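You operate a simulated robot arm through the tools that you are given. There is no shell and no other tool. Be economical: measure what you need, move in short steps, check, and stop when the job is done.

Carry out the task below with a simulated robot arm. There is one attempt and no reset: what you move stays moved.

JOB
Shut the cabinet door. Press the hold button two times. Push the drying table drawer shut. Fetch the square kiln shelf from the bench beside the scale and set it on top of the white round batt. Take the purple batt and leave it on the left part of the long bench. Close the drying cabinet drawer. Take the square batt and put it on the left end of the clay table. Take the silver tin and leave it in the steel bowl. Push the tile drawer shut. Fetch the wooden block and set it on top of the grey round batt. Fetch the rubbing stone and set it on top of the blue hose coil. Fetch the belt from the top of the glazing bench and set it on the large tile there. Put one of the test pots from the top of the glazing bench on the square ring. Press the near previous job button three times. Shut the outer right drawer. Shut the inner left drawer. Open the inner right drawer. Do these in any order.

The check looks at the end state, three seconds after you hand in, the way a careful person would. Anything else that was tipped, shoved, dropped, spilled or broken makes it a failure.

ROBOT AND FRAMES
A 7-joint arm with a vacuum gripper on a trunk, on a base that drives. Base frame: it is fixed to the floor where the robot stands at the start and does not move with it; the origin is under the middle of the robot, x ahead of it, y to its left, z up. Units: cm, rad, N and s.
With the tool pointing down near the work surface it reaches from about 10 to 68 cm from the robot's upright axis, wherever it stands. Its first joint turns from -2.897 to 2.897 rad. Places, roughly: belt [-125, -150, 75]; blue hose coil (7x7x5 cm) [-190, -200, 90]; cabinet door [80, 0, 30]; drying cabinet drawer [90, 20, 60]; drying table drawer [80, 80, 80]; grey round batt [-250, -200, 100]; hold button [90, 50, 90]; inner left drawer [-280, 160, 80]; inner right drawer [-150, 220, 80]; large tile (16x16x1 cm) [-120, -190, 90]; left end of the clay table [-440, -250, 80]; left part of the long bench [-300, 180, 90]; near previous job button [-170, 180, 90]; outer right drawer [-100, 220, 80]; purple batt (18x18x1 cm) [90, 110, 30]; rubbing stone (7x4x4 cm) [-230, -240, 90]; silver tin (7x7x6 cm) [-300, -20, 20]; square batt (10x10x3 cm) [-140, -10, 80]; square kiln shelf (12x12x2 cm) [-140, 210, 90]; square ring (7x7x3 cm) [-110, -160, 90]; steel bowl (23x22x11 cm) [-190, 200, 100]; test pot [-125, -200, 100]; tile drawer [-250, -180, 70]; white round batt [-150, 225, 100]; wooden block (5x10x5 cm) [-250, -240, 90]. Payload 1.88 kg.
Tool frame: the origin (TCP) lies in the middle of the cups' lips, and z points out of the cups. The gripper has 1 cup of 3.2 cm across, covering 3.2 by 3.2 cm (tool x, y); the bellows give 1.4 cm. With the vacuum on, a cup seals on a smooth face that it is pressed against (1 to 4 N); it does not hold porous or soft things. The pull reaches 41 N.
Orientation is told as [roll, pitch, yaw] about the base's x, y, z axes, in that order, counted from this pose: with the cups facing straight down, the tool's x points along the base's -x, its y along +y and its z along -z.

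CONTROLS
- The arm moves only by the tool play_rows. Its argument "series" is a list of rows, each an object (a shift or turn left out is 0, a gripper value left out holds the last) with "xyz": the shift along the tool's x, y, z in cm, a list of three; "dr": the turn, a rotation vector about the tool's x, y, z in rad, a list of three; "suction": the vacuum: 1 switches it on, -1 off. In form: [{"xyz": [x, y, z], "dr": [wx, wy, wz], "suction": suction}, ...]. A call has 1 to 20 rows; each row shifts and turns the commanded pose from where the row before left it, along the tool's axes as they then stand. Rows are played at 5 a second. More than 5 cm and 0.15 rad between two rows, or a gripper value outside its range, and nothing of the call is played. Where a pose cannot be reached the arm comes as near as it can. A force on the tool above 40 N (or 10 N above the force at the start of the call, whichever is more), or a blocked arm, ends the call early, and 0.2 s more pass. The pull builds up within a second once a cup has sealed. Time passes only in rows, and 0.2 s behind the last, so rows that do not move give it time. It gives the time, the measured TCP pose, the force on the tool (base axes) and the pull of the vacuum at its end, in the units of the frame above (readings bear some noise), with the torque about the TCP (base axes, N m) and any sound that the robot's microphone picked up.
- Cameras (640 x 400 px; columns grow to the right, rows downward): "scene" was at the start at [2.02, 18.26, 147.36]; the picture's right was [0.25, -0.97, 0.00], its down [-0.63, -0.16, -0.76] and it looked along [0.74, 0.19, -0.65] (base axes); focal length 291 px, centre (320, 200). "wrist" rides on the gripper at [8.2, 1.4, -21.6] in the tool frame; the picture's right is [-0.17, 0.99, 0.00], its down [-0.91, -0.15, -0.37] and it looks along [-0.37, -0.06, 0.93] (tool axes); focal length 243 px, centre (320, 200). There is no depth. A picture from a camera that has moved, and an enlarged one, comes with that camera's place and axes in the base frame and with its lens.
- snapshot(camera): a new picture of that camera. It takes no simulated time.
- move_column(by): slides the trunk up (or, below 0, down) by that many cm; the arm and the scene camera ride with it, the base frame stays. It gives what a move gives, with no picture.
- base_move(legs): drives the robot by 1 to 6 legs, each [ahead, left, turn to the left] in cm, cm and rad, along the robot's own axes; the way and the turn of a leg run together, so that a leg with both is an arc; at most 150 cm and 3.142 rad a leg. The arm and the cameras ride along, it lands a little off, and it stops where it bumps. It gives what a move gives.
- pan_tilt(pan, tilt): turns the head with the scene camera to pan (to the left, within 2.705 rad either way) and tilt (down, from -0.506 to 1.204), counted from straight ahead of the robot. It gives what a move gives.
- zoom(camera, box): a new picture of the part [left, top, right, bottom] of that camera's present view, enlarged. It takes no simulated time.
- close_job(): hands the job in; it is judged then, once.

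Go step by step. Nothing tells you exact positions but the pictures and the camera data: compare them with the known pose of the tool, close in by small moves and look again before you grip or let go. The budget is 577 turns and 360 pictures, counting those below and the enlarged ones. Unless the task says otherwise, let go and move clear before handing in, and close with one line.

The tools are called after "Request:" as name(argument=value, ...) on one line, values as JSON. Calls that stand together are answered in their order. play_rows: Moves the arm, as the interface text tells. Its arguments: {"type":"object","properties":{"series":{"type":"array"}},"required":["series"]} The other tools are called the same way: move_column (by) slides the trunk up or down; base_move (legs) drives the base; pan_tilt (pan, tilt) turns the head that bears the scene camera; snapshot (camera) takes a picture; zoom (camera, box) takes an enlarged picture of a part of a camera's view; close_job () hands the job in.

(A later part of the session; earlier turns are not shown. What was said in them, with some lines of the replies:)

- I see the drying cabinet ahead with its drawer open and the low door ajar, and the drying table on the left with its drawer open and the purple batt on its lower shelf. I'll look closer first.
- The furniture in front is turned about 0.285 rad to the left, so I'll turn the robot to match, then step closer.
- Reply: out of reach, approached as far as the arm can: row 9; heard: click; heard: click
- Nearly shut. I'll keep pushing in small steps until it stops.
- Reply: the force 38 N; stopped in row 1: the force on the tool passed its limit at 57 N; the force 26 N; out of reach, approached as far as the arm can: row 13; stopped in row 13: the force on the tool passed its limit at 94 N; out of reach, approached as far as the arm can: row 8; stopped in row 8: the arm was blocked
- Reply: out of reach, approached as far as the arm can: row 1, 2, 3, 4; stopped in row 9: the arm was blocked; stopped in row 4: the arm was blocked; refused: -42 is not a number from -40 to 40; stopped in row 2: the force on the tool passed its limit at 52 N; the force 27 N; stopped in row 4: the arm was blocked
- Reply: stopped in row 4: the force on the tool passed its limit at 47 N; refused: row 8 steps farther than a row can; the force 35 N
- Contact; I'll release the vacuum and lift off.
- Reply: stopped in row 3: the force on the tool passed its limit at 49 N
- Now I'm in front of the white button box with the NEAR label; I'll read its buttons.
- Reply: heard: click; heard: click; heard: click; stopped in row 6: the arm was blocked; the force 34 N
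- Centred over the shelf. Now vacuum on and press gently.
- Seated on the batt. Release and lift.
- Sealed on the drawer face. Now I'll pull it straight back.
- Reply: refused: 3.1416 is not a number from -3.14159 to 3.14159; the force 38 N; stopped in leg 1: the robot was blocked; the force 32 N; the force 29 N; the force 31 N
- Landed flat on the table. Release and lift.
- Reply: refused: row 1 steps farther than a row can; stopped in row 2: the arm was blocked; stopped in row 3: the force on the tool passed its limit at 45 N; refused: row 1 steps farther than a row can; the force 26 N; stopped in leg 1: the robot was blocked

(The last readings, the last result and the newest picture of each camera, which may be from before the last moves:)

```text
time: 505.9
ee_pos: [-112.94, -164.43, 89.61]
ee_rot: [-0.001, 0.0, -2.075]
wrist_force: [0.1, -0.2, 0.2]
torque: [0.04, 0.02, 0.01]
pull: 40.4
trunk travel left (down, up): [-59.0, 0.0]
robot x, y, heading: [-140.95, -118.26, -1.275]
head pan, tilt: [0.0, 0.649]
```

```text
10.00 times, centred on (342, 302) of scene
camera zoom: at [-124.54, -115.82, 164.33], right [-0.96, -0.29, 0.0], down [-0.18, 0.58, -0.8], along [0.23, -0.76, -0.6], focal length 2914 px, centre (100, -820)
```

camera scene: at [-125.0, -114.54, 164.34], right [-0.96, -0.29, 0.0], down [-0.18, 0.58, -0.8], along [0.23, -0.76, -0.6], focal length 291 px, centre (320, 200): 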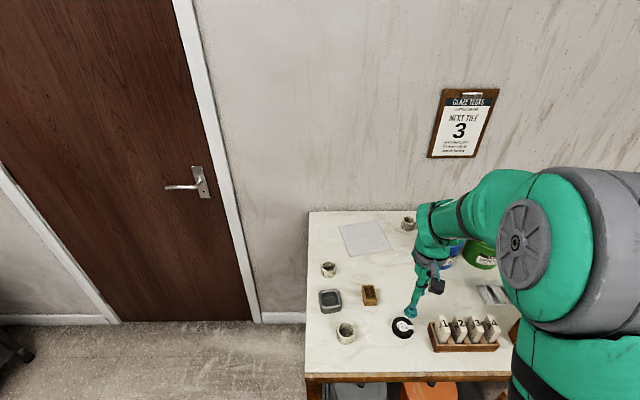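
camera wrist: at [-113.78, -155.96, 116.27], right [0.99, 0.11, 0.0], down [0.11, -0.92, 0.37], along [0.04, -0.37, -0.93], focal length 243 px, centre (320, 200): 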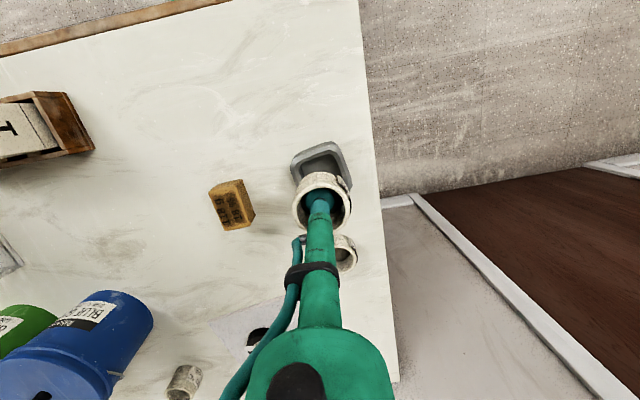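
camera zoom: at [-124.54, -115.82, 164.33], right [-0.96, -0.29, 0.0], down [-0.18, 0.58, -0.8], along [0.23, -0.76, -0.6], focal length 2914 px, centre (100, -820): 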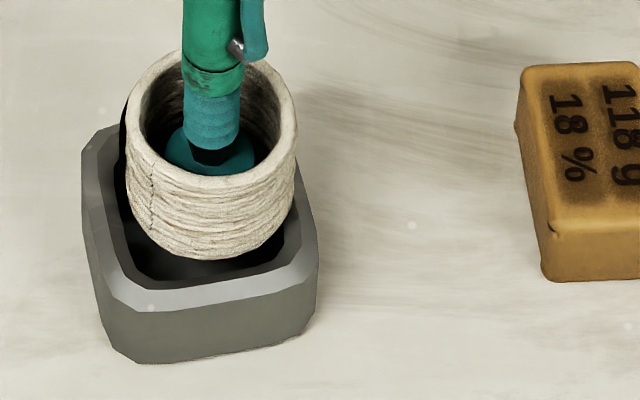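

Request:
play_rows(series=[{"xyz": [0, 0, 0.4]}, {"xyz": [0, 0, 0.4]}])

Request:
zoom(camera="scene", box=[322, 282, 362, 322])

```text
time: 506.6
ee_pos: [-112.86, -164.39, 89.14]
ee_rot: [0.004, 0.001, -2.075]
wrist_force: [-5.4, 5.8, 29.0]
torque: [-0.03, 0.08, -0.05]
pull: 40.6
trunk travel left (down, up): [-59.0, 0.0]
robot x, y, heading: [-140.85, -117.55, -1.272]
head pan, tilt: [0.0, 0.649]
```

```text
10.00 times, centred on (342, 302) of scene
camera zoom: at [-124.7, -115.57, 164.4], right [-0.96, -0.29, 0.0], down [-0.17, 0.58, -0.8], along [0.23, -0.76, -0.6], focal length 2914 px, centre (100, -820)
```

zoom: 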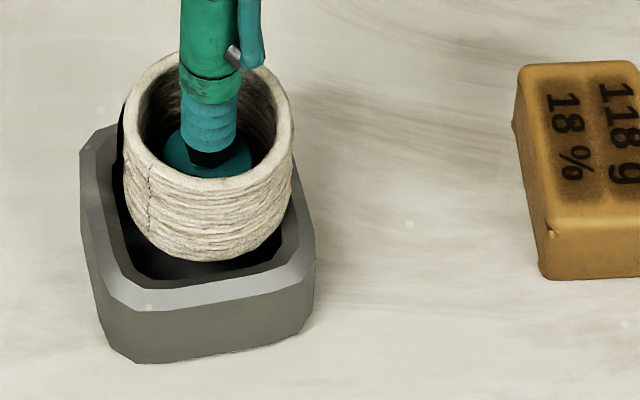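

Request:
play_rows(series=[{"xyz": [0, 0, -0.4]}, {"suction": -1}, {}, {}, {"xyz": [0, 0, -0.7]}, {}, {"xyz": [0, 0, -1]}])

Request:
zoom(camera="scene", box=[322, 282, 362, 322])

```text
time: 508.1
ee_pos: [-113.03, -164.34, 90.81]
ee_rot: [-0.002, 0.0, -2.076]
wrist_force: [0.4, 0.8, 1.2]
torque: [-0.01, 0.02, -0.03]
pull: 0.1
trunk travel left (down, up): [-59.0, 0.0]
robot x, y, heading: [-140.74, -117.58, -1.286]
head pan, tilt: [0.0, 0.649]
```

```text
10.00 times, centred on (342, 302) of scene
camera zoom: at [-124.54, -115.82, 164.33], right [-0.96, -0.29, 0.0], down [-0.18, 0.58, -0.8], along [0.23, -0.76, -0.6], focal length 2914 px, centre (100, -820)
```

zoom: 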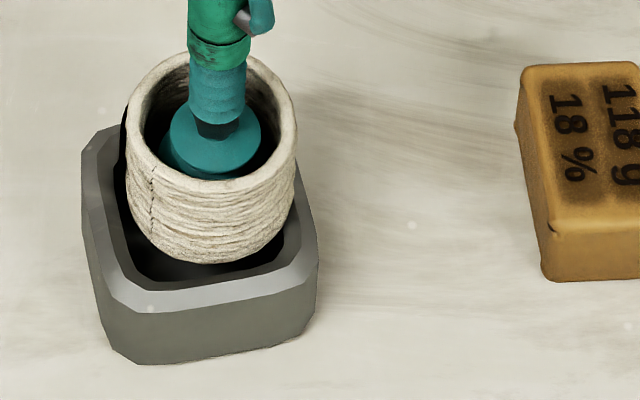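

Request:
play_rows(series=[{"xyz": [0, 0, -1]}, {"xyz": [0, 0, -1]}, {"xyz": [0, 0, -2]}, {"xyz": [0, 0, -4]}, {"xyz": [0, 0, -4.5]}, {"xyz": [0, 0, -4.5]}])

Request:
zoom(camera="scene", box=[290, 200, 450, 350])

Request:
snapshot(camera="wrist")

```text
time: 509.6
ee_pos: [-113.07, -164.33, 107.97]
ee_rot: [0.001, 0.0, -2.076]
wrist_force: [-0.1, -0.8, -0.1]
torque: [0.0, -0.02, -0.03]
pull: 0.1
trunk travel left (down, up): [-59.0, 0.0]
robot x, y, heading: [-140.45, -117.74, -1.281]
head pan, tilt: [0.0, 0.649]
```

```text
2.67 times, centred on (370, 275) of scene
camera zoom: at [-124.55, -115.8, 164.33], right [-0.96, -0.29, 0.0], down [-0.18, 0.58, -0.8], along [0.23, -0.76, -0.6], focal length 777 px, centre (187, 0)
```

zoom: 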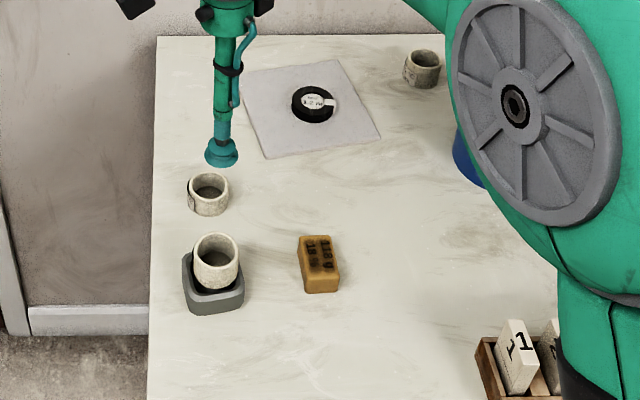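

```text
75 pictures are left
camera wrist: at [-107.83, -157.78, 129.41], right [0.78, -0.62, 0.0], down [-0.58, -0.73, 0.37], along [-0.23, -0.29, -0.93], focal length 243 px, centre (320, 200)
```

wrist: 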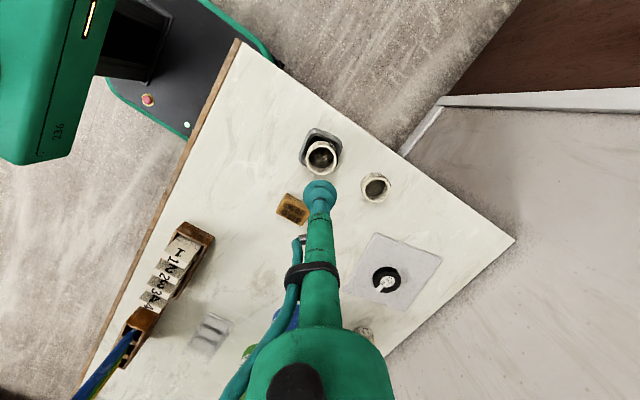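

Request:
play_rows(series=[{"dr": [0, 0, -0.131]}, {"dr": [0, 0, -0.131]}, {"dr": [0, 0, -0.131]}, {"dr": [0, 0, -0.131]}, {"dr": [0, 0, -0.131]}, {"dr": [0, 0, -0.131]}, {"xyz": [4.5, -2, 0]}, {"xyz": [4.5, -2, 0]}])

Request:
base_move(legs=[[-50, -40, 0]])

Request:
snapshot(camera="scene")

```text
time: 511.4
ee_pos: [-119.47, -157.04, 107.98]
ee_rot: [0.001, 0.0, -1.287]
wrist_force: [0.7, -0.9, 1.2]
torque: [-0.01, 0.01, 0.01]
pull: 0.0
trunk travel left (down, up): [-59.0, 0.0]
robot x, y, heading: [-140.62, -117.93, -1.279]
head pan, tilt: [0.0, 0.649]
```

```text
time: 515.0
ee_pos: [-172.43, -120.31, 107.82]
ee_rot: [-0.001, -0.001, -1.28]
wrist_force: [-0.4, 1.3, 0.8]
torque: [-0.06, 0.0, 0.01]
pull: 0.0
trunk travel left (down, up): [-59.0, 0.0]
robot x, y, heading: [-194.02, -81.41, -1.266]
head pan, tilt: [0.0, 0.649]
```

```text
74 pictures are left
camera scene: at [-177.97, -79.16, 164.33], right [-0.95, -0.3, 0.0], down [-0.18, 0.58, -0.8], along [0.24, -0.76, -0.6], focal length 291 px, centre (320, 200)
```

scene: 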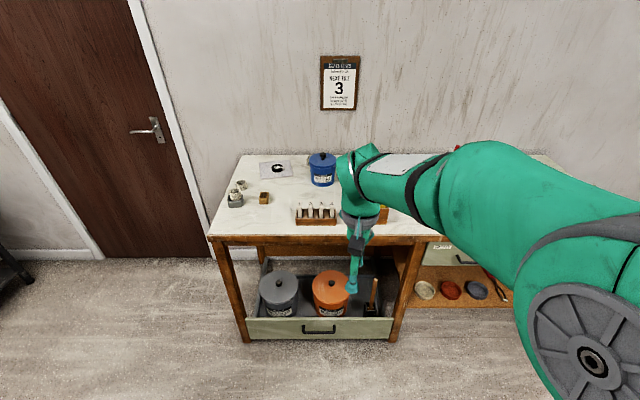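

All seventeen items look done: drawers and door set, objects placed, buttons pressed, and the arm is clear of everything. I'm handing in now.

Request:
close_job()

```text
The job is handed in.
```

All seventeen parts of the job are done and handed in. The robot base bumped something twice along the way, near the compressor and at the glazing bench's low pots drawer. In the pictures nothing appeared to have moved, but I couldn't rule out a small nudge.
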